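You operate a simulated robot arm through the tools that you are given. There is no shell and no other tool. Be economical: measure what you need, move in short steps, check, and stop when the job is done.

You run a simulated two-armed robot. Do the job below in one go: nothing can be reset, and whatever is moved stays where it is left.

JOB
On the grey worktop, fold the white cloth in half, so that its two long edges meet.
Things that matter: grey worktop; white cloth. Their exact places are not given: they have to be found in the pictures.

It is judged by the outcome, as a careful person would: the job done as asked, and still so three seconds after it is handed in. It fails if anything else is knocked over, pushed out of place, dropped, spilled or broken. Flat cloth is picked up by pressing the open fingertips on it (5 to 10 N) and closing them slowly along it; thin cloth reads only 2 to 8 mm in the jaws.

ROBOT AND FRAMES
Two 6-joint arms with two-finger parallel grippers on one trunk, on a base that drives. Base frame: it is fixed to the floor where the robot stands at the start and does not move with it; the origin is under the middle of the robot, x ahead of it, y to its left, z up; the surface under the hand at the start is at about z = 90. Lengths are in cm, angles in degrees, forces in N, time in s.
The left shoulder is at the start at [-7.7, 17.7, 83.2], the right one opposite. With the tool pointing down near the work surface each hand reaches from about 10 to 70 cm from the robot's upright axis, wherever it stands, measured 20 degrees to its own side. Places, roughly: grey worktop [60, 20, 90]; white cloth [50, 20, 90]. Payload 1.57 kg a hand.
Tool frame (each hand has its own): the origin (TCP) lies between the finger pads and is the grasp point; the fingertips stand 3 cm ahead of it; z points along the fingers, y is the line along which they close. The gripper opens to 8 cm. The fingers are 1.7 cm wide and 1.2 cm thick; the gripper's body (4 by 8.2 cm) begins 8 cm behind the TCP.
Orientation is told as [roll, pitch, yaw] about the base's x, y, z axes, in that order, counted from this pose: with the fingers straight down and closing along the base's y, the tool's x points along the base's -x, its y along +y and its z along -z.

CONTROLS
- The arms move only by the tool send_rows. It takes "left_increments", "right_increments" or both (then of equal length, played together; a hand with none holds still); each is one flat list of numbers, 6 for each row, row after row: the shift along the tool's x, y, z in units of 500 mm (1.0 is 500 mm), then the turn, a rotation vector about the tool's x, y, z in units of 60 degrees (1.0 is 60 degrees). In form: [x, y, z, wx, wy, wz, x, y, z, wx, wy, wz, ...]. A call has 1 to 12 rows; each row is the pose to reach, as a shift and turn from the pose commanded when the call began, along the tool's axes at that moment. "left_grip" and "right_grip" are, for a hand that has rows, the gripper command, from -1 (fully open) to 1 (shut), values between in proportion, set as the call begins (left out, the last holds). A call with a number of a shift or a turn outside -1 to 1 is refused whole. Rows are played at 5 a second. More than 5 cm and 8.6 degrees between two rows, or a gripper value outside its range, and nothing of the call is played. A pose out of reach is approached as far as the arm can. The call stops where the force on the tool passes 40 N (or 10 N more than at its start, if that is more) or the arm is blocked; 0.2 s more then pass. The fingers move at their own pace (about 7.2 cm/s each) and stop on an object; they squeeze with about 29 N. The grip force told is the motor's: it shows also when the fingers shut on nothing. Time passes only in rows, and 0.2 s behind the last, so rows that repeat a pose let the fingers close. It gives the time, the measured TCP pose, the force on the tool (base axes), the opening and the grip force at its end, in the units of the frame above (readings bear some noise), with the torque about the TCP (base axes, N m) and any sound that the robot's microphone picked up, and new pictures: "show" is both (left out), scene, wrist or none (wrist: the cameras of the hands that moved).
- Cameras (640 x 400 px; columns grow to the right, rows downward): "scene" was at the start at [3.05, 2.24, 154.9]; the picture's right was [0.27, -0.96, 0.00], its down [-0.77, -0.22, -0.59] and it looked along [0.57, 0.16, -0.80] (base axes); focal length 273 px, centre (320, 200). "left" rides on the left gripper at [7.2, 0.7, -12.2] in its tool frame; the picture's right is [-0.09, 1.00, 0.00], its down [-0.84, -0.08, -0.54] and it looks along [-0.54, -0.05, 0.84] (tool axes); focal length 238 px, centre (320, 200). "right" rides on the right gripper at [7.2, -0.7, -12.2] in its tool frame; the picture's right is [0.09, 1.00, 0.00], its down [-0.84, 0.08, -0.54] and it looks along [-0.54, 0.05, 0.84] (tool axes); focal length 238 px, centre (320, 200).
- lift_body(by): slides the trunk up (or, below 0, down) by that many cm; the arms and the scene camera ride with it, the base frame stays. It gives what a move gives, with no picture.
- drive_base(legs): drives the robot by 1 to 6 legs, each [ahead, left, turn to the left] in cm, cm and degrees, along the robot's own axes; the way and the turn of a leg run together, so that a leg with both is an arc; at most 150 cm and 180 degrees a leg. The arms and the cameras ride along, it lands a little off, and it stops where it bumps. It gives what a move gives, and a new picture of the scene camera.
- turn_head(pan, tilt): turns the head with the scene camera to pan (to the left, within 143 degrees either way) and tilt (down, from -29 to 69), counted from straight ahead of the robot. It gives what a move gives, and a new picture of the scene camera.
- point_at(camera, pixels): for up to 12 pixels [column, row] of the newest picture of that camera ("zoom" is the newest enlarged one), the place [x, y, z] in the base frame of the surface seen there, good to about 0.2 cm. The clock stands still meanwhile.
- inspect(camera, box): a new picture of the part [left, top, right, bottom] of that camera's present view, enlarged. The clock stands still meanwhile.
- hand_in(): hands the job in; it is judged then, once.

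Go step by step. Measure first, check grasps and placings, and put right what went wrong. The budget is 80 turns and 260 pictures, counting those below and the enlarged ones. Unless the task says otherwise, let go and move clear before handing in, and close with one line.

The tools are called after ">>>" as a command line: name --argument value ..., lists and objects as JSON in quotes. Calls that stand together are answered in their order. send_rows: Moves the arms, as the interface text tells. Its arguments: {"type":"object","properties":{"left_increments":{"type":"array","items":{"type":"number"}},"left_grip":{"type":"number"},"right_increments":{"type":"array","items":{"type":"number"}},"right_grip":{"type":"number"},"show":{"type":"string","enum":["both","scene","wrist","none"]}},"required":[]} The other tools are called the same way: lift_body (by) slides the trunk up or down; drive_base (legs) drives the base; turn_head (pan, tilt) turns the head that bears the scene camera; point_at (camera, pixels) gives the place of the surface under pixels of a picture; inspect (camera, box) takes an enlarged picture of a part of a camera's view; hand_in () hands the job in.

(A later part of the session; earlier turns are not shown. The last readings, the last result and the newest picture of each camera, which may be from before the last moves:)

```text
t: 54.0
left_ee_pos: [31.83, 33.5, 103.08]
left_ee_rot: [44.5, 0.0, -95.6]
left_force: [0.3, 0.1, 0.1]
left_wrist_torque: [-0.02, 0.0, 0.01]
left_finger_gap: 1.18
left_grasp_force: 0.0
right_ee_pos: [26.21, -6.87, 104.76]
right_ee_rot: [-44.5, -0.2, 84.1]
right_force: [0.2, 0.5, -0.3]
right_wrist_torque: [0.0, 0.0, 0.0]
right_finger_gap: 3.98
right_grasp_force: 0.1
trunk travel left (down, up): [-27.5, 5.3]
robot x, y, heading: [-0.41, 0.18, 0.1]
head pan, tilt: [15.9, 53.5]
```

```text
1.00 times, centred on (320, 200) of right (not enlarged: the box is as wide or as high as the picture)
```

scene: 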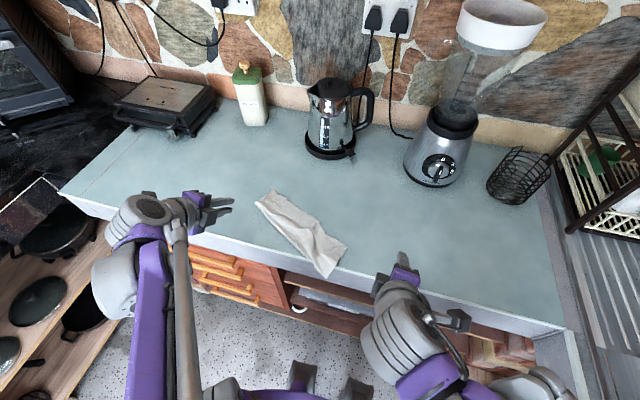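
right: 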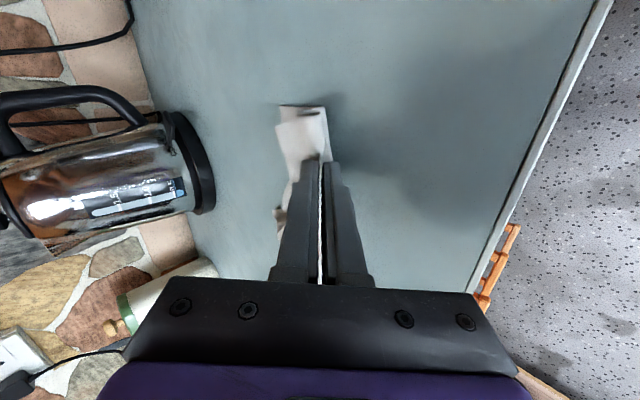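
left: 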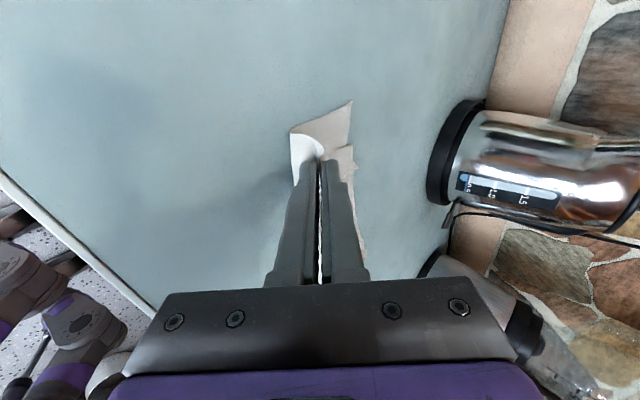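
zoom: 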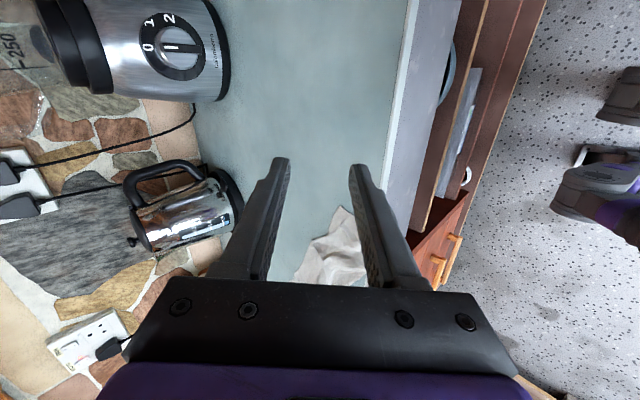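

>>> point_at --camera "scene" --pixels '[[325, 277], [322, 272], [313, 264], [333, 265], [343, 254], [318, 262], [326, 266], [330, 272], [315, 250], [340, 278]]'

>>> inspect --camera "scene" --box '[300, 240, 350, 290]'

```text
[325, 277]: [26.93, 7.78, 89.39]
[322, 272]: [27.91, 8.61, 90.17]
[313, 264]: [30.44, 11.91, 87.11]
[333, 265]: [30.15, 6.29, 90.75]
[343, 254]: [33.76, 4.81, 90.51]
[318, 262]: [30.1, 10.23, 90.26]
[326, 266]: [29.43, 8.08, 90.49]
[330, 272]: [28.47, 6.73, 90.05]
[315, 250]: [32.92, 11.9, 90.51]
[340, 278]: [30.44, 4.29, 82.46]
```

```text
8.00 times, centred on (325, 265) of scene
```

zoom: 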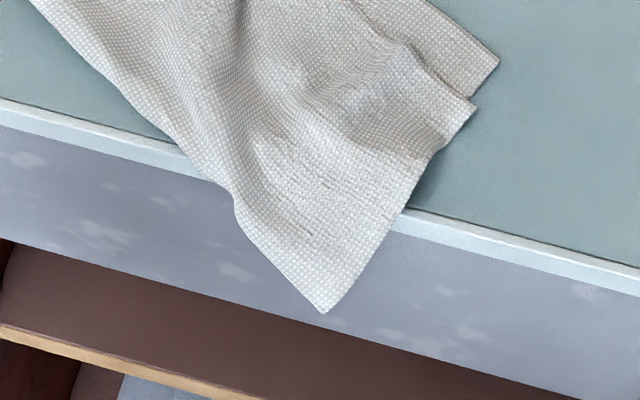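

The overhanging crease corner (26.9, 7.8) can be gripped from the front, one finger above and one below, and moved back onto the worktop. I'll turn the right gripper so its fingers point along the table's front edge and close vertically.

>>> send_rows --right_increments '[0, 0, 0, -0.13, 0, 0, 0, 0, 0, -0.26, 0, 0, 0, 0, 0, -0.39, 0, 0, 0, 0, 0, -0.52, 0, 0, 0, 0, 0, -0.65, 0, 0, 0, 0, 0, -0.742, 0, 0]' --show "none"

>>> send_rows --right_increments '[0, 0, 0, 0, 0, 0.135, 0, 0, 0, 0, 0, 0.27, 0, 0, 0, 0, 0, 0.405, 0, 0, 0, 0, 0, 0.54, 0, 0, 0, 0, 0, 0.675, 0, 0, 0, 0, 0, 0.81, 0, 0, 0, 0, 0, 0.95]' --show "none"

>>> send_rows --right_increments '[0, 0, 0, 0, 0, 0.135, 0, 0, 0, 0, 0, 0.27, 0, 0, 0, 0, 0, 0.405, 0, 0, 0, 0, 0, 0.54, 0, 0, 0, 0, 0, 0.675, 0, 0, 0, 0, 0, 0.81, 0, 0, 0, 0, 0, 0.95]' --show "none"

>>> send_rows --right_increments '[0, 0, 0, -0.14, 0, 0, 0, 0, 0, -0.28, 0, 0, 0, 0, 0, -0.42, 0, 0, 0, 0, 0, -0.56, 0, 0, 0, 0, 0, -0.7, 0, 0, 0, 0, 0, -0.84, 0, 0, 0, 0, 0, -0.98, 0, 0]' --show "both"

```text
t: 55.4
left_ee_pos: [31.99, 33.48, 102.89]
left_ee_rot: [44.4, 0.1, -95.6]
left_force: [0.3, -0.9, 0.0]
left_wrist_torque: [-0.02, 0.03, -0.01]
left_finger_gap: 1.21
left_grasp_force: 0.0
right_ee_pos: [26.36, -6.83, 104.72]
right_ee_rot: [0.2, -0.1, 84.2]
right_force: [-0.4, -0.1, -0.4]
right_wrist_torque: [-0.01, -0.03, -0.05]
right_finger_gap: 4.0
right_grasp_force: 0.0
trunk travel left (down, up): [-27.5, 5.3]
robot x, y, heading: [-0.17, 0.13, -0.2]
head pan, tilt: [15.9, 53.5]
```

```text
t: 57.0
left_ee_pos: [31.86, 33.45, 102.99]
left_ee_rot: [44.5, 0.1, -95.7]
left_force: [-0.2, 0.3, 0.3]
left_wrist_torque: [-0.03, 0.01, -0.03]
left_finger_gap: 1.22
left_grasp_force: 0.0
right_ee_pos: [26.39, -7.02, 104.71]
right_ee_rot: [0.1, 0.0, 27.0]
right_force: [0.1, 0.1, 0.8]
right_wrist_torque: [-0.03, -0.01, -0.02]
right_finger_gap: 3.98
right_grasp_force: 0.0
trunk travel left (down, up): [-27.5, 5.3]
robot x, y, heading: [0.09, 0.25, 0.0]
head pan, tilt: [15.9, 53.5]
```

```text
t: 58.6
left_ee_pos: [31.93, 33.37, 102.93]
left_ee_rot: [44.5, 0.2, -95.6]
left_force: [0.1, 0.7, -0.1]
left_wrist_torque: [0.02, 0.05, 0.0]
left_finger_gap: 1.22
left_grasp_force: 0.0
right_ee_pos: [26.38, -6.83, 104.69]
right_ee_rot: [0.0, 0.2, -29.8]
right_force: [0.4, 0.3, 0.4]
right_wrist_torque: [0.0, -0.01, 0.0]
right_finger_gap: 3.99
right_grasp_force: 0.1
trunk travel left (down, up): [-27.5, 5.3]
robot x, y, heading: [-0.1, -0.06, -0.3]
head pan, tilt: [15.9, 53.5]
```

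```text
t: 60.2
left_ee_pos: [31.87, 33.46, 102.99]
left_ee_rot: [44.5, 0.0, -95.7]
left_force: [-0.6, 1.0, 0.6]
left_wrist_torque: [0.05, 0.01, 0.01]
left_finger_gap: 1.2
left_grasp_force: 0.1
right_ee_pos: [26.48, -6.87, 104.76]
right_ee_rot: [59.0, 0.0, -29.9]
right_force: [-0.1, 0.0, -0.5]
right_wrist_torque: [-0.02, 0.05, 0.03]
right_finger_gap: 4.01
right_grasp_force: 0.1
trunk travel left (down, up): [-27.5, 5.3]
robot x, y, heading: [0.1, -0.21, -0.2]
head pan, tilt: [15.9, 53.5]
```

scene: 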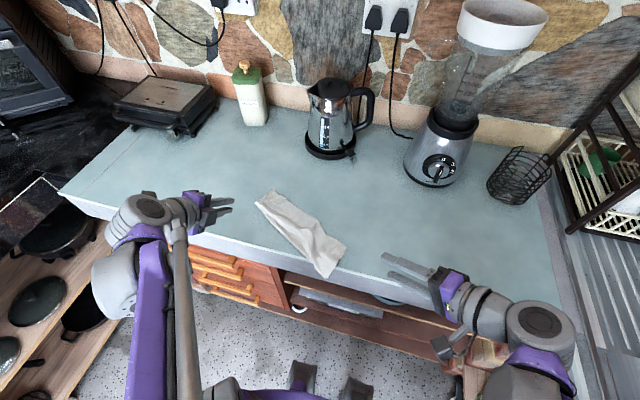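
right: 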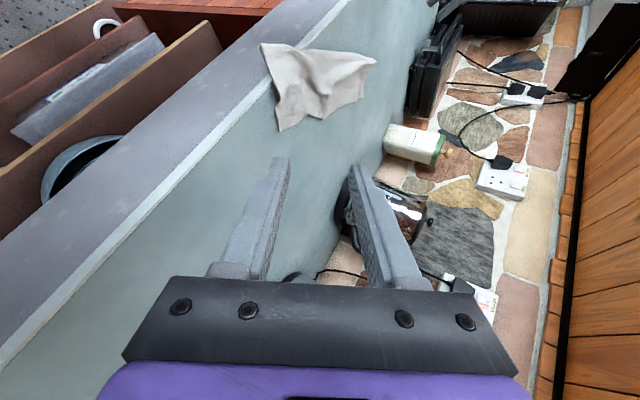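

The gripper turned fine. I'll finish the turn and bring it down just in front of the table edge, short of the corner.

>>> send_rows --right_increments '[0.024, -0.042, 0.045, -0.13, 0, 0, 0.048, -0.084, 0.089, -0.26, 0, 0, 0.072, -0.125, 0.134, -0.39, 0, 0, 0.096, -0.167, 0.178, -0.517, 0, 0, 0.12, -0.209, 0.223, -0.517, 0, 0]' --right_grip 0.25 --show "both"

>>> inspect --camera "right" --box '[180, 60, 460, 235]'

```text
t: 61.4
left_ee_pos: [32.04, 33.46, 103.03]
left_ee_rot: [44.6, 0.2, -95.5]
left_force: [0.3, 0.3, 0.3]
left_wrist_torque: [-0.03, 0.0, -0.03]
left_finger_gap: 1.19
left_grasp_force: 0.0
right_ee_pos: [25.57, -0.8, 99.8]
right_ee_rot: [89.9, 0.0, -29.8]
right_force: [0.3, 0.2, 0.3]
right_wrist_torque: [-0.02, 0.0, 0.0]
right_finger_gap: 2.98
right_grasp_force: 0.0
right hand out of reach, approached as far as the arm can: row 3, 4, 5
trunk travel left (down, up): [-27.5, 5.3]
robot x, y, heading: [-0.14, -0.16, -0.0]
head pan, tilt: [15.9, 53.5]
```

scene: 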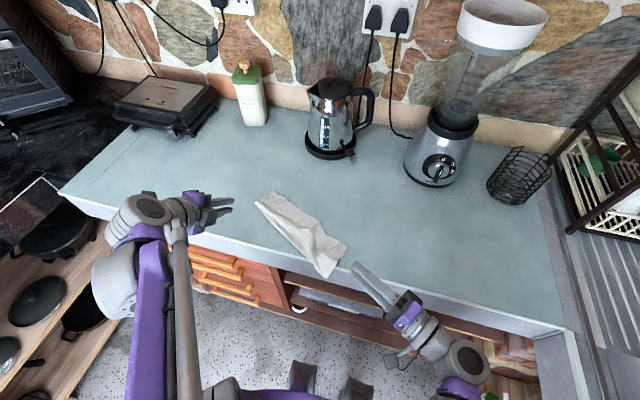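
right: 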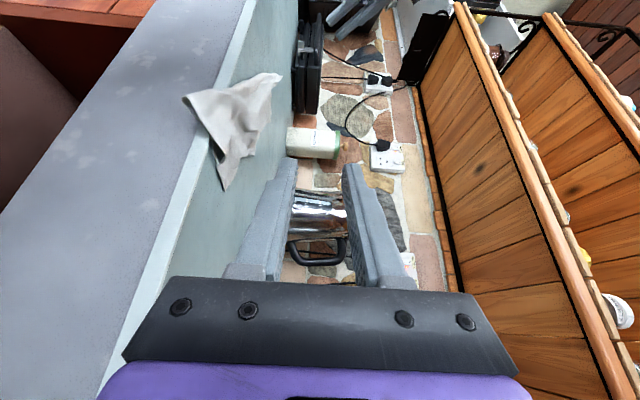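

```text
2.29 times, centred on (320, 148) of right
```

zoom: 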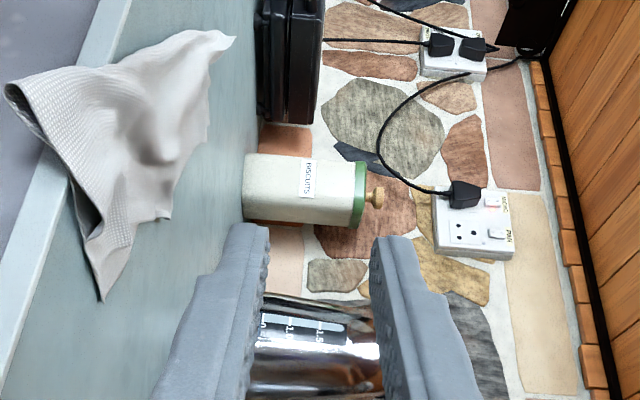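

That spot is too close to the body for the arm. I'll back the base up 15 cm so the arm has room.

>>> drive_base --legs '[[-15, 0, 0]]'

```text
t: 62.8
left_ee_pos: [17.06, 33.43, 102.93]
left_ee_rot: [44.4, 0.1, -95.7]
left_force: [0.5, -0.1, -0.1]
left_wrist_torque: [-0.01, -0.03, 0.0]
left_finger_gap: 1.19
left_grasp_force: 0.0
right_ee_pos: [10.66, -0.96, 99.75]
right_ee_rot: [89.8, 0.0, -29.8]
right_force: [0.1, -0.4, 0.0]
right_wrist_torque: [-0.01, 0.05, 0.0]
right_finger_gap: 2.98
right_grasp_force: 0.1
trunk travel left (down, up): [-27.5, 5.3]
robot x, y, heading: [-14.82, -0.21, 0.2]
head pan, tilt: [15.9, 53.5]
```

scene: 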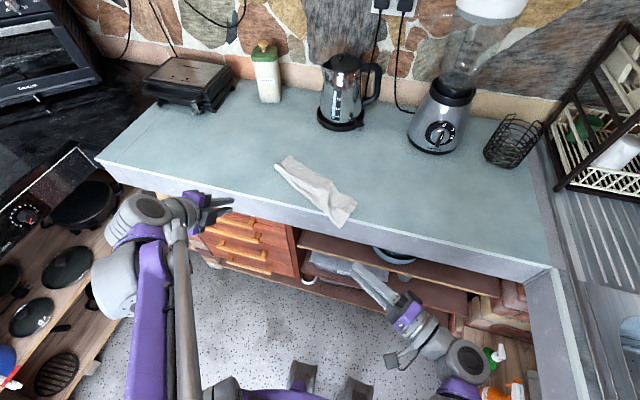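

>>> send_rows --right_increments '[-0.07, 0, 0.04, 0, 0, 0, -0.14, 0, 0.08, 0, 0, 0, -0.2, 0, 0.12, 0, 0, 0, -0.2, 0, 0.12, 0, 0, 0]' --show "wrist"

```text
t: 63.8
left_ee_pos: [17.1, 33.47, 102.96]
left_ee_rot: [44.6, 0.1, -95.6]
left_force: [-0.9, 0.6, 0.5]
left_wrist_torque: [0.02, 0.04, -0.01]
left_finger_gap: 1.21
left_grasp_force: 0.1
right_ee_pos: [21.98, -0.61, 99.76]
right_ee_rot: [89.7, 0.1, -29.8]
right_force: [-0.5, -0.2, -0.4]
right_wrist_torque: [0.0, 0.01, -0.01]
right_finger_gap: 3.0
right_grasp_force: 0.0
trunk travel left (down, up): [-27.5, 5.3]
robot x, y, heading: [-14.75, -0.08, 0.2]
head pan, tilt: [15.9, 53.5]
```

right: 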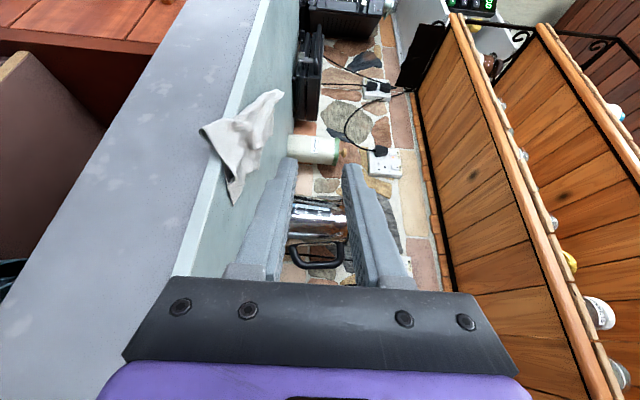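

The arm moves freely now. I'll re-measure the overhanging corner from the new viewpoint.

>>> inspect --camera "scene" --box '[265, 145, 365, 235]'

>>> point_at --camera "right" --pixels '[[206, 133], [215, 145], [225, 150], [234, 198], [228, 165], [245, 150], [278, 95], [230, 130]]'

```text
4.44 times, centred on (315, 190) of scene
```

zoom: 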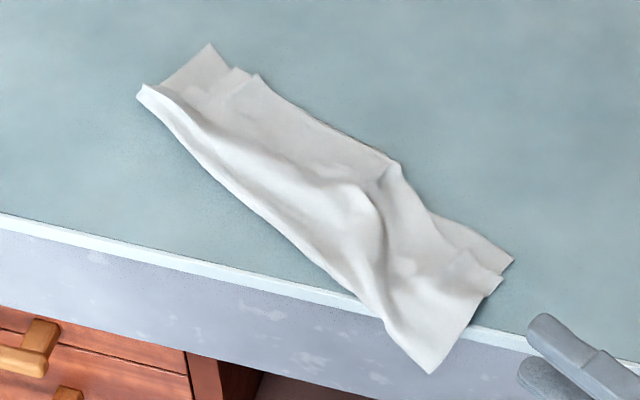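

```text
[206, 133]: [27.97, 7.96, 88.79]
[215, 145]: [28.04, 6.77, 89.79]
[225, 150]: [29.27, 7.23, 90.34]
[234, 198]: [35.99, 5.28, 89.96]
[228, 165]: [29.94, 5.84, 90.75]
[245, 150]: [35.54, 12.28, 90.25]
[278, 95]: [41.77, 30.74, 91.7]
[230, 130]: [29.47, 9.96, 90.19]
```

>>> send_rows --right_increments '[0, -0.07, 0, 0, 0, 0, 0, -0.14, 0, 0, 0, 0, 0, -0.199, 0, 0, 0, 0, -0.0255, -0.199, 0.05, 0, 0, 0, -0.0255, -0.199, 0.1, 0, 0, 0, -0.0255, -0.199, 0.14, 0, 0, 0]' --show "both"

>>> inspect --camera "right" --box '[180, 80, 460, 255]'

>>> inspect --camera "scene" --box '[300, 180, 400, 270]'

```text
t: 65.2
left_ee_pos: [17.19, 33.49, 102.88]
left_ee_rot: [44.5, 0.1, -95.5]
left_force: [-0.3, 0.7, -0.2]
left_wrist_torque: [0.01, 0.0, 0.03]
left_finger_gap: 1.21
left_grasp_force: 0.1
right_ee_pos: [27.52, 4.94, 90.47]
right_ee_rot: [89.7, 0.1, -29.8]
right_force: [-0.1, 0.7, 0.1]
right_wrist_torque: [-0.01, 0.0, 0.04]
right_finger_gap: 3.0
right_grasp_force: 0.0
right hand out of reach, approached as far as the arm can: row 2, 3, 4, 5, 6
trunk travel left (down, up): [-27.5, 5.3]
robot x, y, heading: [-15.16, 0.1, 0.1]
head pan, tilt: [15.9, 53.5]
```

scene: 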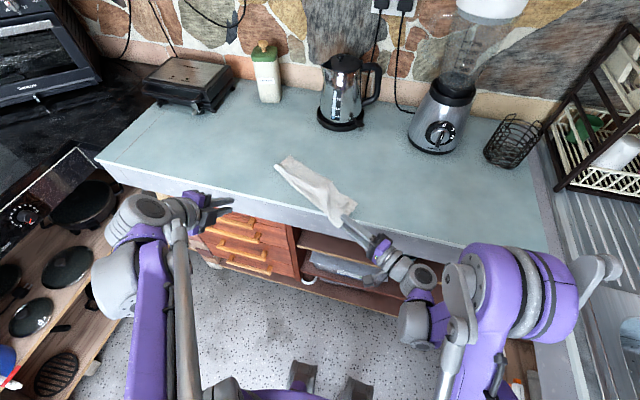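
right: 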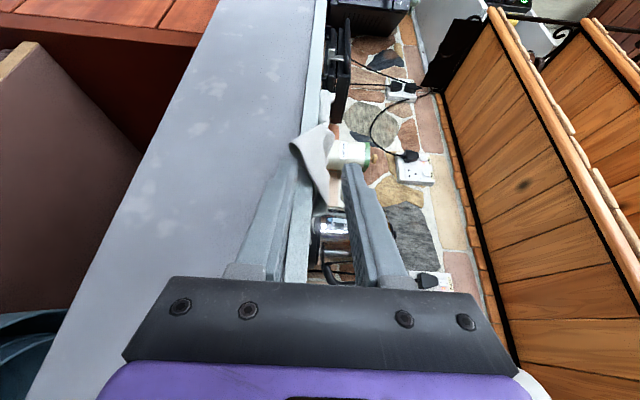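

```text
2.29 times, centred on (320, 168) of right
```

zoom: 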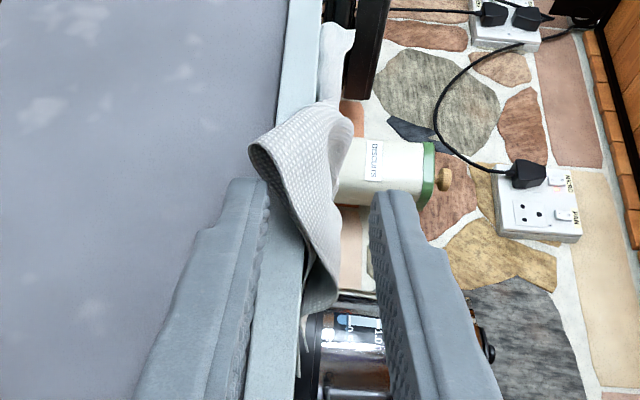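

```text
4.44 times, centred on (350, 225) of scene
```

zoom: 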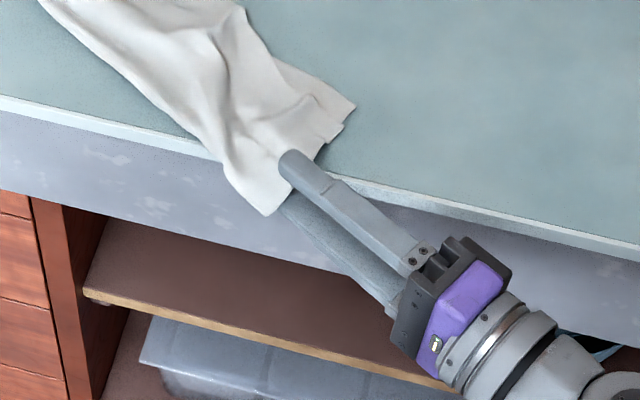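

The fingers straddle the hanging corner, one above and one below. I'll advance about 2 cm and close.

>>> send_rows --right_increments '[0.013, 0, 0.02, 0, 0, 0, 0.026, 0, 0.035, 0, 0, 0, 0.026, 0, 0.035, 0, 0, 0]' --show "none"

>>> inspect --camera "scene" --box '[300, 180, 400, 270]'

>>> inspect --camera "right" --box '[180, 80, 460, 255]'

```text
t: 66.0
left_ee_pos: [17.01, 33.49, 102.92]
left_ee_rot: [44.5, 0.1, -95.6]
left_force: [0.3, 1.2, -0.2]
left_wrist_torque: [-0.02, 0.01, -0.01]
left_finger_gap: 1.19
left_grasp_force: 0.0
right_ee_pos: [27.29, 7.09, 90.41]
right_ee_rot: [89.7, 0.1, -29.8]
right_force: [-1.0, -0.3, -0.2]
right_wrist_torque: [-0.05, 0.01, -0.03]
right_finger_gap: 3.02
right_grasp_force: 0.1
trunk travel left (down, up): [-27.5, 5.3]
robot x, y, heading: [-14.72, -0.15, 0.0]
head pan, tilt: [15.9, 53.5]
```

```text
4.44 times, centred on (350, 225) of scene
```

zoom: 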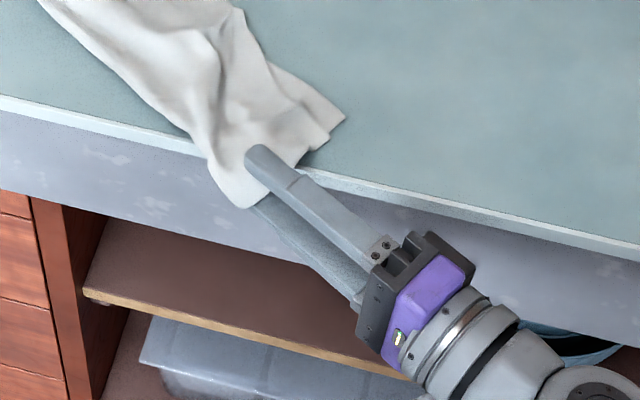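

```text
2.29 times, centred on (320, 168) of right
```

zoom: 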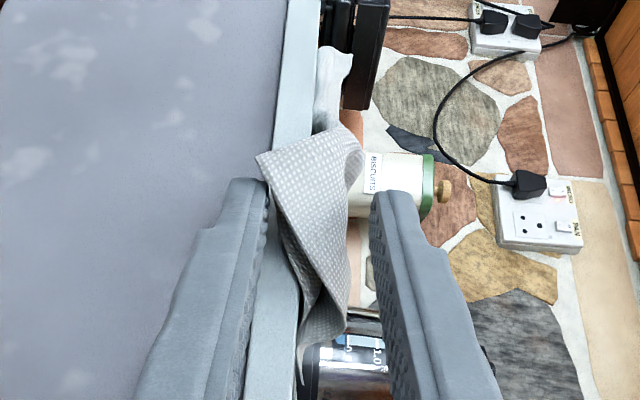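

>>> send_rows --right_increments '[0, 0, 0, 0, 0, 0, 0, 0, 0, 0, 0, 0, 0, 0, 0, 0, 0, 0]' --right_grip 1 --show "none"

>>> inspect --camera "scene" --box '[265, 145, 385, 255]'

>>> inspect --camera "right" --box '[180, 80, 460, 255]'

```text
t: 66.8
left_ee_pos: [16.94, 33.56, 102.99]
left_ee_rot: [44.6, 0.1, -95.6]
left_force: [-0.2, -0.7, 0.3]
left_wrist_torque: [-0.03, -0.02, 0.03]
left_finger_gap: 1.21
left_grasp_force: 0.0
right_ee_pos: [27.41, 7.12, 90.46]
right_ee_rot: [89.7, 0.1, -29.8]
right_force: [0.0, 0.4, 0.0]
right_wrist_torque: [-0.02, 0.05, -0.02]
right_finger_gap: 0.23
right_grasp_force: 24.1
trunk travel left (down, up): [-27.5, 5.3]
robot x, y, heading: [-14.85, 0.18, 0.0]
head pan, tilt: [15.9, 53.5]
```

```text
3.64 times, centred on (325, 200) of scene
```

zoom: 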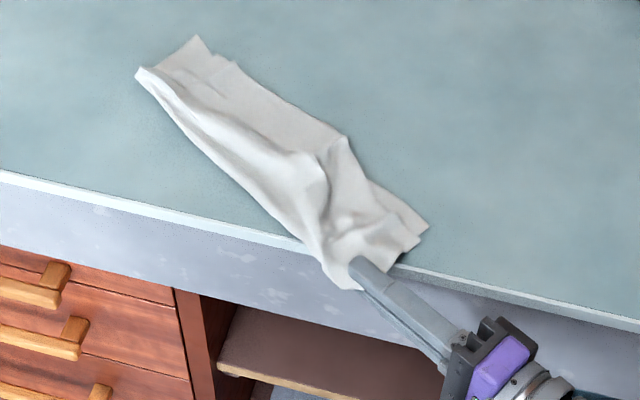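

```text
2.29 times, centred on (320, 168) of right
```

zoom: 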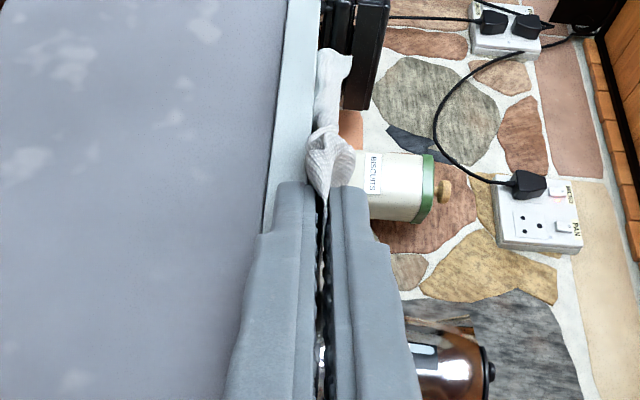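

The corner with both layers is held (2.3 mm). I'll lift it, swing it back onto the worktop and outwards so the crease straightens, tilting the gripper so its body clears the table.

>>> send_rows --right_increments '[0, 0.045, 0, 0, 0, 0, 0, 0.09, 0, 0, 0, 0, -0.038, 0.1, 0.006, 0.133, 0, 0, -0.076, 0.11, 0.012, 0.267, 0, 0, -0.114, 0.11, 0.017, 0.4, 0, 0, -0.152, 0.11, 0.023, 0.533, 0, 0, -0.19, 0.11, 0.029, 0.667, 0, 0, -0.19, 0.08, 0.029, 0.667, 0, 0, -0.19, 0.065, 0.029, 0.667, 0, 0]' --show "both"

>>> inspect --camera "scene" --box '[265, 135, 385, 225]'

```text
t: 68.8
left_ee_pos: [17.04, 33.52, 102.98]
left_ee_rot: [44.5, 0.0, -95.6]
left_force: [0.2, -0.2, 0.2]
left_wrist_torque: [0.01, 0.04, -0.01]
left_finger_gap: 1.19
left_grasp_force: 0.1
right_ee_pos: [36.21, 3.54, 93.69]
right_ee_rot: [49.8, 0.1, -29.9]
right_force: [1.4, 0.6, 0.1]
right_wrist_torque: [0.03, 0.01, -0.02]
right_finger_gap: 0.24
right_grasp_force: 23.7
trunk travel left (down, up): [-27.5, 5.3]
robot x, y, heading: [-14.59, -0.13, 0.0]
head pan, tilt: [15.9, 53.5]
```

scene: 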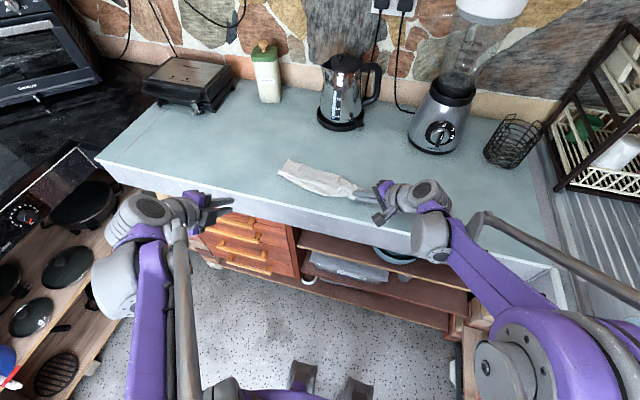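
right: 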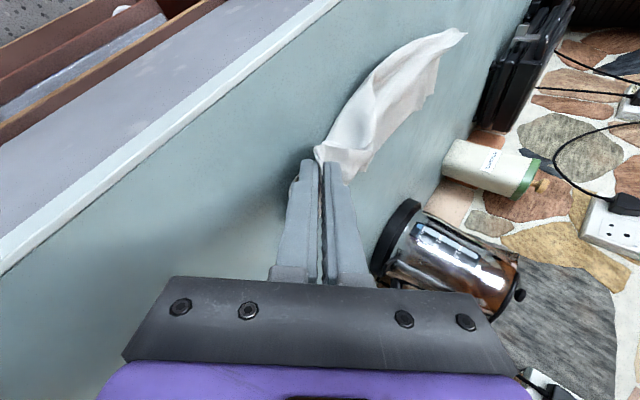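

```text
4.44 times, centred on (325, 180) of scene
```

zoom: 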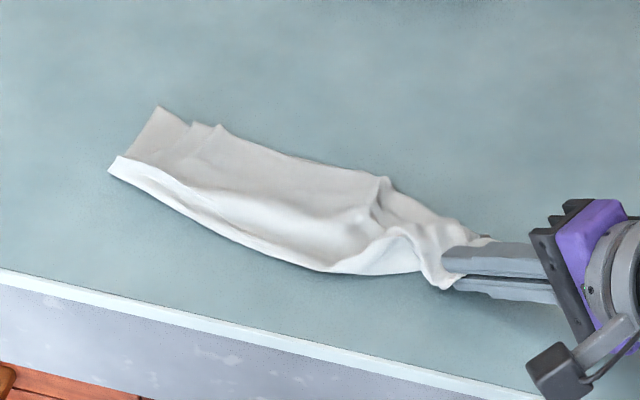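

The band is back on the worktop. I'll pull the corner 2 cm outward to straighten the crease, then check.

>>> send_rows --right_increments '[-0.006, -0.013, -0.015, 0, 0, 0, -0.0113, -0.0255, -0.0303, 0, 0, 0, -0.0113, -0.0255, -0.0303, 0, 0, 0]' --show "none"

>>> inspect --camera "scene" --box '[265, 135, 385, 225]'

>>> inspect --camera "right" --box '[260, 20, 500, 190]'

```text
t: 69.6
left_ee_pos: [17.15, 33.5, 102.95]
left_ee_rot: [44.5, 0.1, -95.6]
left_force: [-0.3, -0.2, -0.4]
left_wrist_torque: [0.03, 0.0, 0.01]
left_finger_gap: 1.2
left_grasp_force: 0.1
right_ee_pos: [35.76, 1.53, 93.68]
right_ee_rot: [49.7, 0.1, -29.8]
right_force: [0.2, 1.1, -0.5]
right_wrist_torque: [0.06, 0.01, -0.02]
right_finger_gap: 0.24
right_grasp_force: 23.7
trunk travel left (down, up): [-27.5, 5.3]
robot x, y, heading: [-15.38, 0.01, -0.2]
head pan, tilt: [15.9, 53.5]
```

```text
4.44 times, centred on (325, 180) of scene
```

zoom: 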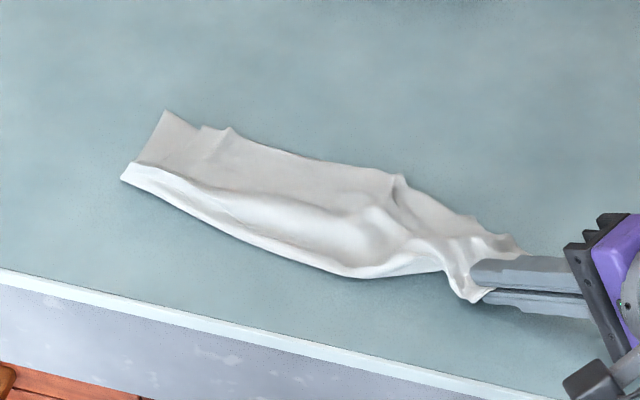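

```text
2.35 times, centred on (380, 105) of right
```

zoom: 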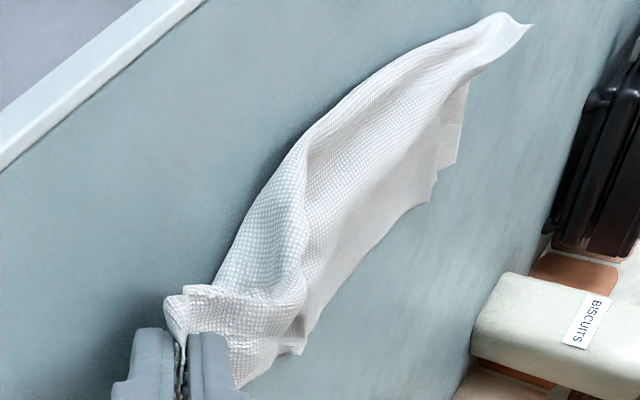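

The fold looks neat now. I'll open slightly and slide the right fingers out backwards.

>>> send_rows --right_increments '[0, 0.003, 0, 0, 0, 0, 0, 0.003, 0, 0, 0, 0, 0, 0.003, -0.03, 0, 0, 0, 0, 0.003, -0.06, 0, 0, 0, 0, 0.003, -0.1, 0, 0, 0, 0, 0.003, -0.18, 0, 0, 0, 0, 0.003, -0.25, 0, 0, 0]' --right_grip 0.65 --show "both"

>>> inspect --camera "scene" --box '[265, 135, 385, 225]'

>>> inspect --camera "right" --box '[230, 0, 470, 170]'

```text
t: 71.2
left_ee_pos: [17.03, 33.39, 103.1]
left_ee_rot: [44.4, 0.1, -95.7]
left_force: [-0.3, 0.0, 0.2]
left_wrist_torque: [0.01, 0.02, -0.02]
left_finger_gap: 1.21
left_grasp_force: 0.1
right_ee_pos: [30.86, -6.84, 101.92]
right_ee_rot: [49.8, 0.0, -29.8]
right_force: [0.2, 0.1, -0.5]
right_wrist_torque: [0.0, 0.0, 0.0]
right_finger_gap: 1.38
right_grasp_force: 0.1
trunk travel left (down, up): [-27.5, 5.3]
robot x, y, heading: [-14.85, 0.36, 0.0]
head pan, tilt: [15.9, 53.5]
```

scene: 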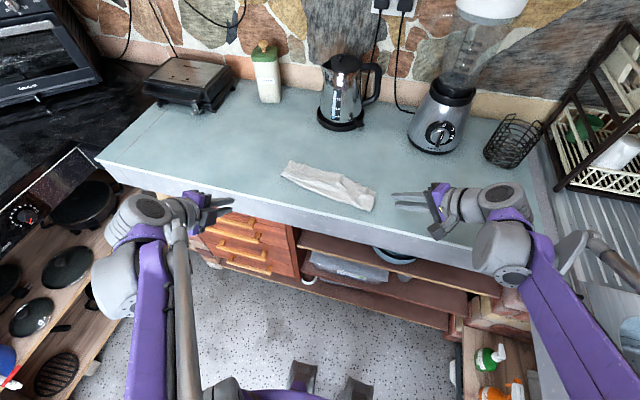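
right: 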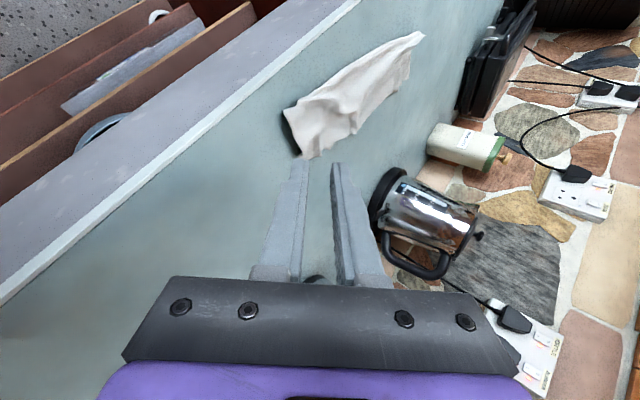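

```text
4.44 times, centred on (325, 180) of scene
```

zoom: 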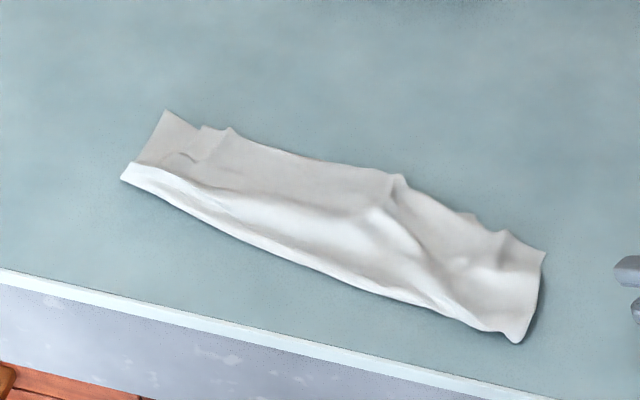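

```text
2.35 times, centred on (350, 85) of right
```

zoom: 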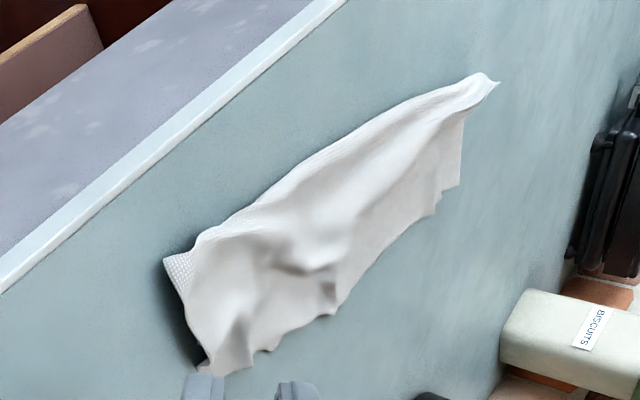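

>>> point_at --camera "scene" --pixels '[[289, 161], [297, 166], [303, 167], [318, 173], [342, 179], [357, 187], [374, 198], [369, 210], [345, 205], [320, 195], [300, 187], [280, 176]]'

>>> inspect --camera "scene" --box '[275, 150, 325, 190]'

>>> inspect --camera "scene" --box '[330, 165, 385, 220]'

```text
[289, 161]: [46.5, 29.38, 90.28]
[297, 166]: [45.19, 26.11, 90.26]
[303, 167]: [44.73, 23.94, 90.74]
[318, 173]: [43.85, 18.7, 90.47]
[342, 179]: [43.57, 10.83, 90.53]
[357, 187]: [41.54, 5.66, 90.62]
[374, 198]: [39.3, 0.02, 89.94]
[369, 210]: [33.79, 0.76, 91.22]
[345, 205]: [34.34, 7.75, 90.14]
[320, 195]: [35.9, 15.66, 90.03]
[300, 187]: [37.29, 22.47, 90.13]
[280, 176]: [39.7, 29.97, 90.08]
```

```text
10.00 times, centred on (300, 170) of scene
```

zoom: 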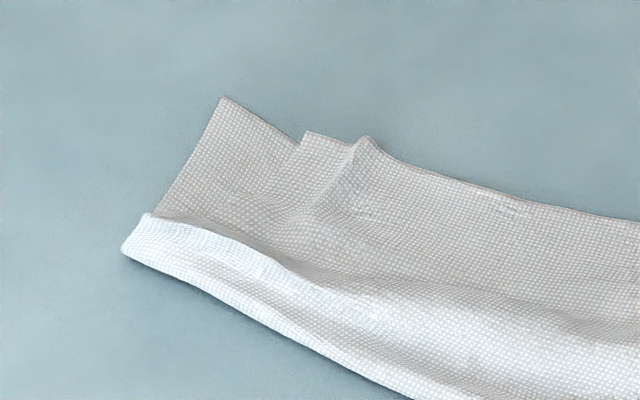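

```text
7.27 times, centred on (358, 192) of scene
```

zoom: 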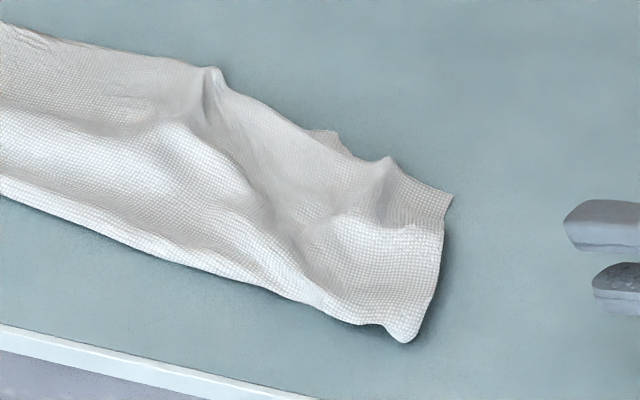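

The band lies flat on the worktop and the long edges run together (x≈44 along the far side). The one remaining flaw is the top layer's left corner, (45.2, 26.1), which sits about 3.5 cm short of the lower one at (46.5, 29.4). I'll bring the left hand over it to ease it out.

>>> send_rows --left_increments '[0, 0, 0, 0.13, 0, 0, 0, 0, 0, 0.26, 0, 0, 0, 0, 0, 0.39, 0, 0, 0, 0, 0, 0.52, 0, 0, 0, 0, 0, 0.65, 0, 0, 0, 0, 0, 0.742, 0, 0]' --left_grip 0.55 --show "none"

>>> send_rows --left_increments '[-0.014, 0.077, 0, 0, 0, 0, -0.028, 0.153, 0, 0, 0, 0, -0.042, 0.23, 0.02, 0, 0, 0, -0.056, 0.306, 0.04, 0, 0, 0, -0.07, 0.383, 0.06, 0, 0, 0, -0.084, 0.46, 0.08, 0, 0, 0, -0.098, 0.536, 0.1, 0, 0, 0]' --show "wrist"

>>> inspect --camera "left" --box '[200, 60, 440, 210]'

```text
t: 72.6
left_ee_pos: [17.18, 33.49, 102.98]
left_ee_rot: [-0.2, 0.1, -95.6]
left_force: [-0.1, -0.3, 0.1]
left_wrist_torque: [-0.03, 0.01, 0.04]
left_finger_gap: 1.83
left_grasp_force: 0.0
right_ee_pos: [31.1, -6.72, 101.84]
right_ee_rot: [49.7, 0.2, -29.9]
right_force: [-0.7, -0.5, 0.0]
right_wrist_torque: [-0.02, 0.02, -0.01]
right_finger_gap: 1.38
right_grasp_force: 0.1
trunk travel left (down, up): [-27.5, 5.3]
robot x, y, heading: [-14.74, -0.01, -0.0]
head pan, tilt: [15.9, 53.5]
```

```text
t: 74.2
left_ee_pos: [43.45, 25.95, 97.85]
left_ee_rot: [-0.1, 0.1, -95.5]
left_force: [0.4, -0.4, 0.1]
left_wrist_torque: [-0.01, 0.02, 0.03]
left_finger_gap: 1.81
left_grasp_force: 0.0
right_ee_pos: [31.09, -6.79, 101.95]
right_ee_rot: [49.7, 0.0, -29.8]
right_force: [0.7, 0.5, -0.2]
right_wrist_torque: [-0.03, 0.04, -0.01]
right_finger_gap: 1.41
right_grasp_force: 0.0
trunk travel left (down, up): [-27.5, 5.3]
robot x, y, heading: [-14.96, 0.15, 0.2]
head pan, tilt: [15.9, 53.5]
```

left: 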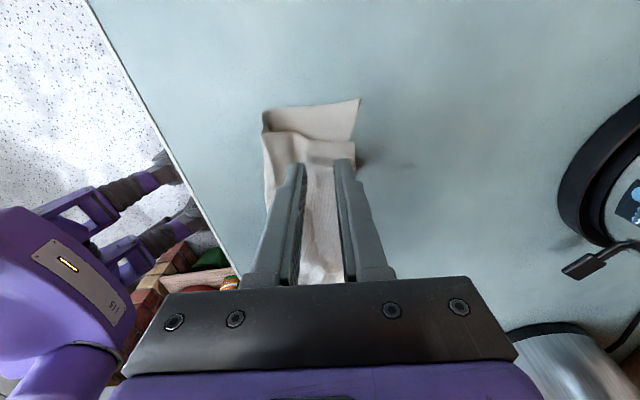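

```text
2.67 times, centred on (320, 135) of left
```

zoom: 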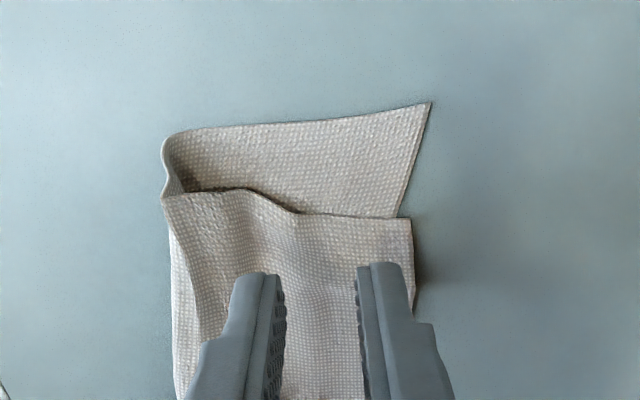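

>>> point_at --camera "zoom" --pixels '[[410, 225], [300, 218], [230, 195], [168, 200], [428, 105], [175, 135], [330, 260], [395, 215]]'

>>> send_rows --left_increments '[0, 0, 0.04, 0, 0, 0, 0, 0, 0.075, 0, 0, 0, 0, 0, 0.086, 0, 0, 0, 0, 0, 0.086, 0, 0, 0]' --show "wrist"

```text
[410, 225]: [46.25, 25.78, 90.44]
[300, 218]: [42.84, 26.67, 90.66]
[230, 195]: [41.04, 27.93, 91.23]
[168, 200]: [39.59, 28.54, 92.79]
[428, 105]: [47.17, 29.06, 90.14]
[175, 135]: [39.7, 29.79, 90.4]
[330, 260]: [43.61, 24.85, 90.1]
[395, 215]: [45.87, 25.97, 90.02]
```

```text
t: 75.2
left_ee_pos: [43.35, 26.05, 93.5]
left_ee_rot: [-0.1, 0.2, -95.6]
left_force: [-0.3, -0.6, -0.7]
left_wrist_torque: [0.0, 0.03, -0.03]
left_finger_gap: 1.79
left_grasp_force: 0.0
right_ee_pos: [31.1, -6.74, 101.82]
right_ee_rot: [49.6, 0.1, -29.8]
right_force: [-0.4, -0.1, -0.3]
right_wrist_torque: [0.03, 0.02, 0.0]
right_finger_gap: 1.39
right_grasp_force: 0.2
trunk travel left (down, up): [-27.5, 5.3]
robot x, y, heading: [-15.0, -0.05, -0.3]
head pan, tilt: [15.9, 53.5]
```

left: 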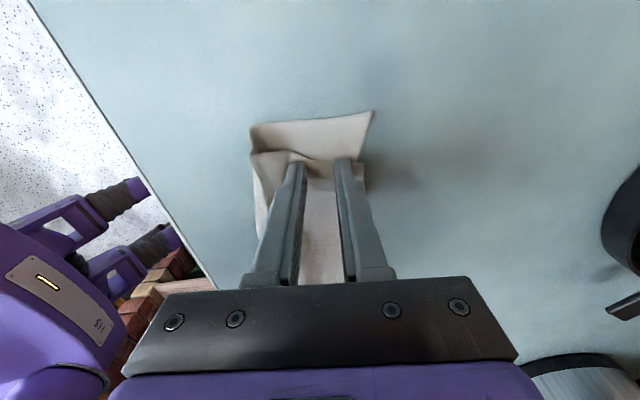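

The fingers half overlap the lower layer there. I'll shift them 0.9 cm onto the top layer only and press lightly.

>>> send_rows --left_increments '[-0.018, 0.01, -0.006, 0, 0, 0, -0.018, 0.01, 0, 0, 0, 0, -0.018, 0.01, 0.004, 0, 0, 0, -0.018, 0.01, 0.0055, 0, 0, 0, -0.018, 0.01, 0.0055, 0, 0, 0]' --show "none"

```text
t: 76.4
left_ee_pos: [43.7, 25.16, 93.24]
left_ee_rot: [-0.1, 0.2, -95.6]
left_force: [-0.7, -0.2, 0.3]
left_wrist_torque: [0.02, 0.01, 0.04]
left_finger_gap: 1.81
left_grasp_force: 0.1
right_ee_pos: [30.96, -6.69, 101.89]
right_ee_rot: [49.7, 0.1, -29.8]
right_force: [-1.2, -0.6, -0.6]
right_wrist_torque: [-0.02, 0.0, -0.03]
right_finger_gap: 1.39
right_grasp_force: 0.1
trunk travel left (down, up): [-27.5, 5.3]
robot x, y, heading: [-14.82, 0.02, 0.0]
head pan, tilt: [15.9, 53.5]
```

>>> send_rows --left_increments '[0, 0, 0.002, 0, 0, 0, 0, 0, 0.0035, 0, 0, 0, 0, 0, 0.0035, 0, 0, 0]' --show "none"

>>> send_rows --left_increments '[0, 0, 0, 0, 0, 0, 0, 0, 0, 0, 0, 0]' --left_grip 0.7 --show "wrist"

```text
t: 77.2
left_ee_pos: [43.74, 25.01, 93.08]
left_ee_rot: [0.0, 0.1, -95.6]
left_force: [0.5, 1.3, 3.1]
left_wrist_torque: [0.02, -0.03, 0.01]
left_finger_gap: 1.82
left_grasp_force: 0.2
right_ee_pos: [31.04, -6.7, 101.88]
right_ee_rot: [49.8, 0.1, -29.8]
right_force: [-0.9, -0.6, -0.3]
right_wrist_torque: [0.0, -0.01, 0.01]
right_finger_gap: 1.38
right_grasp_force: 0.1
trunk travel left (down, up): [-27.5, 5.3]
robot x, y, heading: [-14.82, -0.06, -0.1]
head pan, tilt: [15.9, 53.5]
```

```text
t: 77.8
left_ee_pos: [43.62, 24.99, 93.16]
left_ee_rot: [0.1, 0.2, -95.6]
left_force: [-1.1, -0.4, 3.1]
left_wrist_torque: [0.0, -0.04, -0.04]
left_finger_gap: 1.13
left_grasp_force: 0.1
right_ee_pos: [31.07, -6.59, 101.99]
right_ee_rot: [49.8, 0.1, -29.8]
right_force: [-0.1, 0.2, 0.1]
right_wrist_torque: [0.01, -0.03, 0.0]
right_finger_gap: 1.4
right_grasp_force: 0.1
trunk travel left (down, up): [-27.5, 5.3]
robot x, y, heading: [-15.15, -0.03, 0.0]
head pan, tilt: [15.9, 53.5]
```

left: 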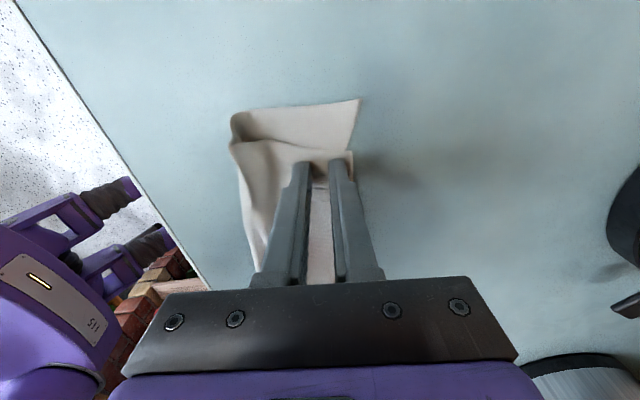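

>>> send_rows --left_increments '[0, 0, 0, 0, 0, 0, 0, 0, 0, 0, 0, 0, 0, 0, 0, 0, 0, 0]' --left_grip 1 --show "none"

>>> send_rows --left_increments '[0, 0, -0.015, 0, 0, 0, 0.02, 0.003, -0.02, 0, 0, 0, 0.04, 0.007, -0.02, 0, 0, 0, 0.06, 0.01, -0.02, 0, 0, 0, 0.064, 0.012, -0.01, 0, 0, 0]' --show "both"

>>> inspect --camera "left" --box '[200, 60, 440, 210]'

>>> inspect --camera "scene" --box '[265, 135, 385, 225]'

```text
t: 78.6
left_ee_pos: [43.65, 25.11, 93.23]
left_ee_rot: [0.1, 0.1, -95.6]
left_force: [0.4, -0.9, 3.3]
left_wrist_torque: [0.02, -0.01, 0.0]
left_finger_gap: 0.01
left_grasp_force: 21.3
right_ee_pos: [31.05, -6.77, 101.91]
right_ee_rot: [49.8, 0.0, -29.8]
right_force: [0.2, -0.7, 0.3]
right_wrist_torque: [0.0, 0.0, 0.01]
right_finger_gap: 1.42
right_grasp_force: 0.0
trunk travel left (down, up): [-27.5, 5.3]
robot x, y, heading: [-14.74, 0.13, -0.1]
head pan, tilt: [15.9, 53.5]
```

```text
t: 79.8
left_ee_pos: [44.61, 28.24, 93.69]
left_ee_rot: [-0.1, 0.1, -95.5]
left_force: [0.0, -1.0, -0.1]
left_wrist_torque: [0.0, 0.02, -0.01]
left_finger_gap: 0.01
left_grasp_force: 21.5
right_ee_pos: [30.99, -6.64, 101.87]
right_ee_rot: [49.8, 0.1, -29.9]
right_force: [-0.1, 0.2, 0.3]
right_wrist_torque: [0.03, 0.04, -0.02]
right_finger_gap: 1.41
right_grasp_force: 0.0
trunk travel left (down, up): [-27.5, 5.3]
robot x, y, heading: [-14.87, -0.05, 0.1]
head pan, tilt: [15.9, 53.5]
```

scene: 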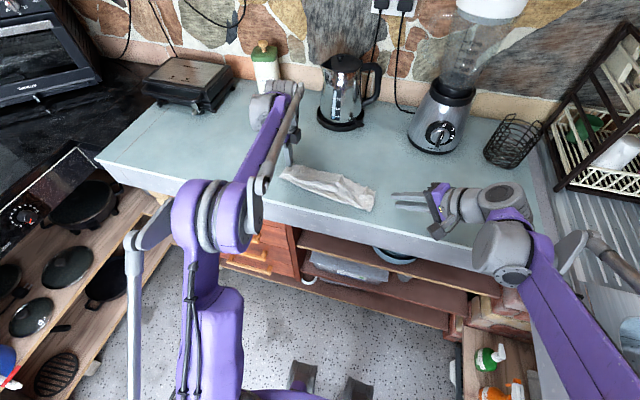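
left: 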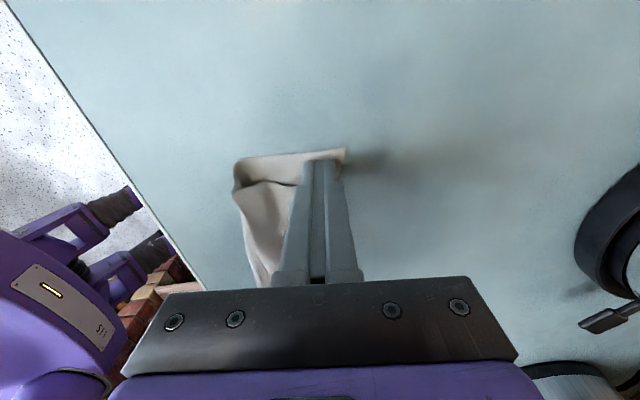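

```text
2.67 times, centred on (320, 135) of left
```

zoom: 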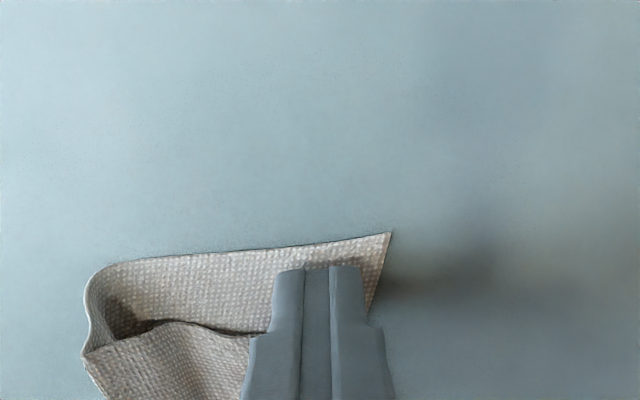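

```text
4.44 times, centred on (325, 180) of scene
```

zoom: 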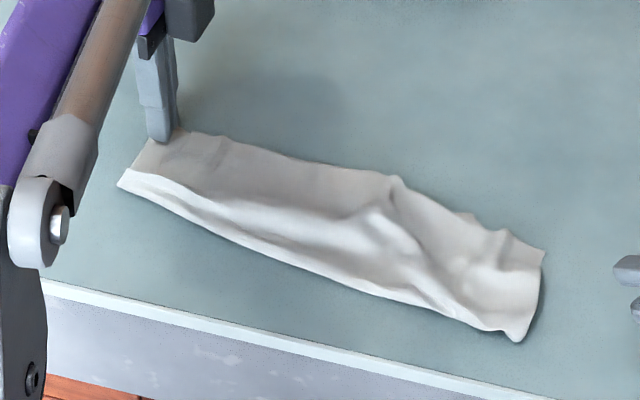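

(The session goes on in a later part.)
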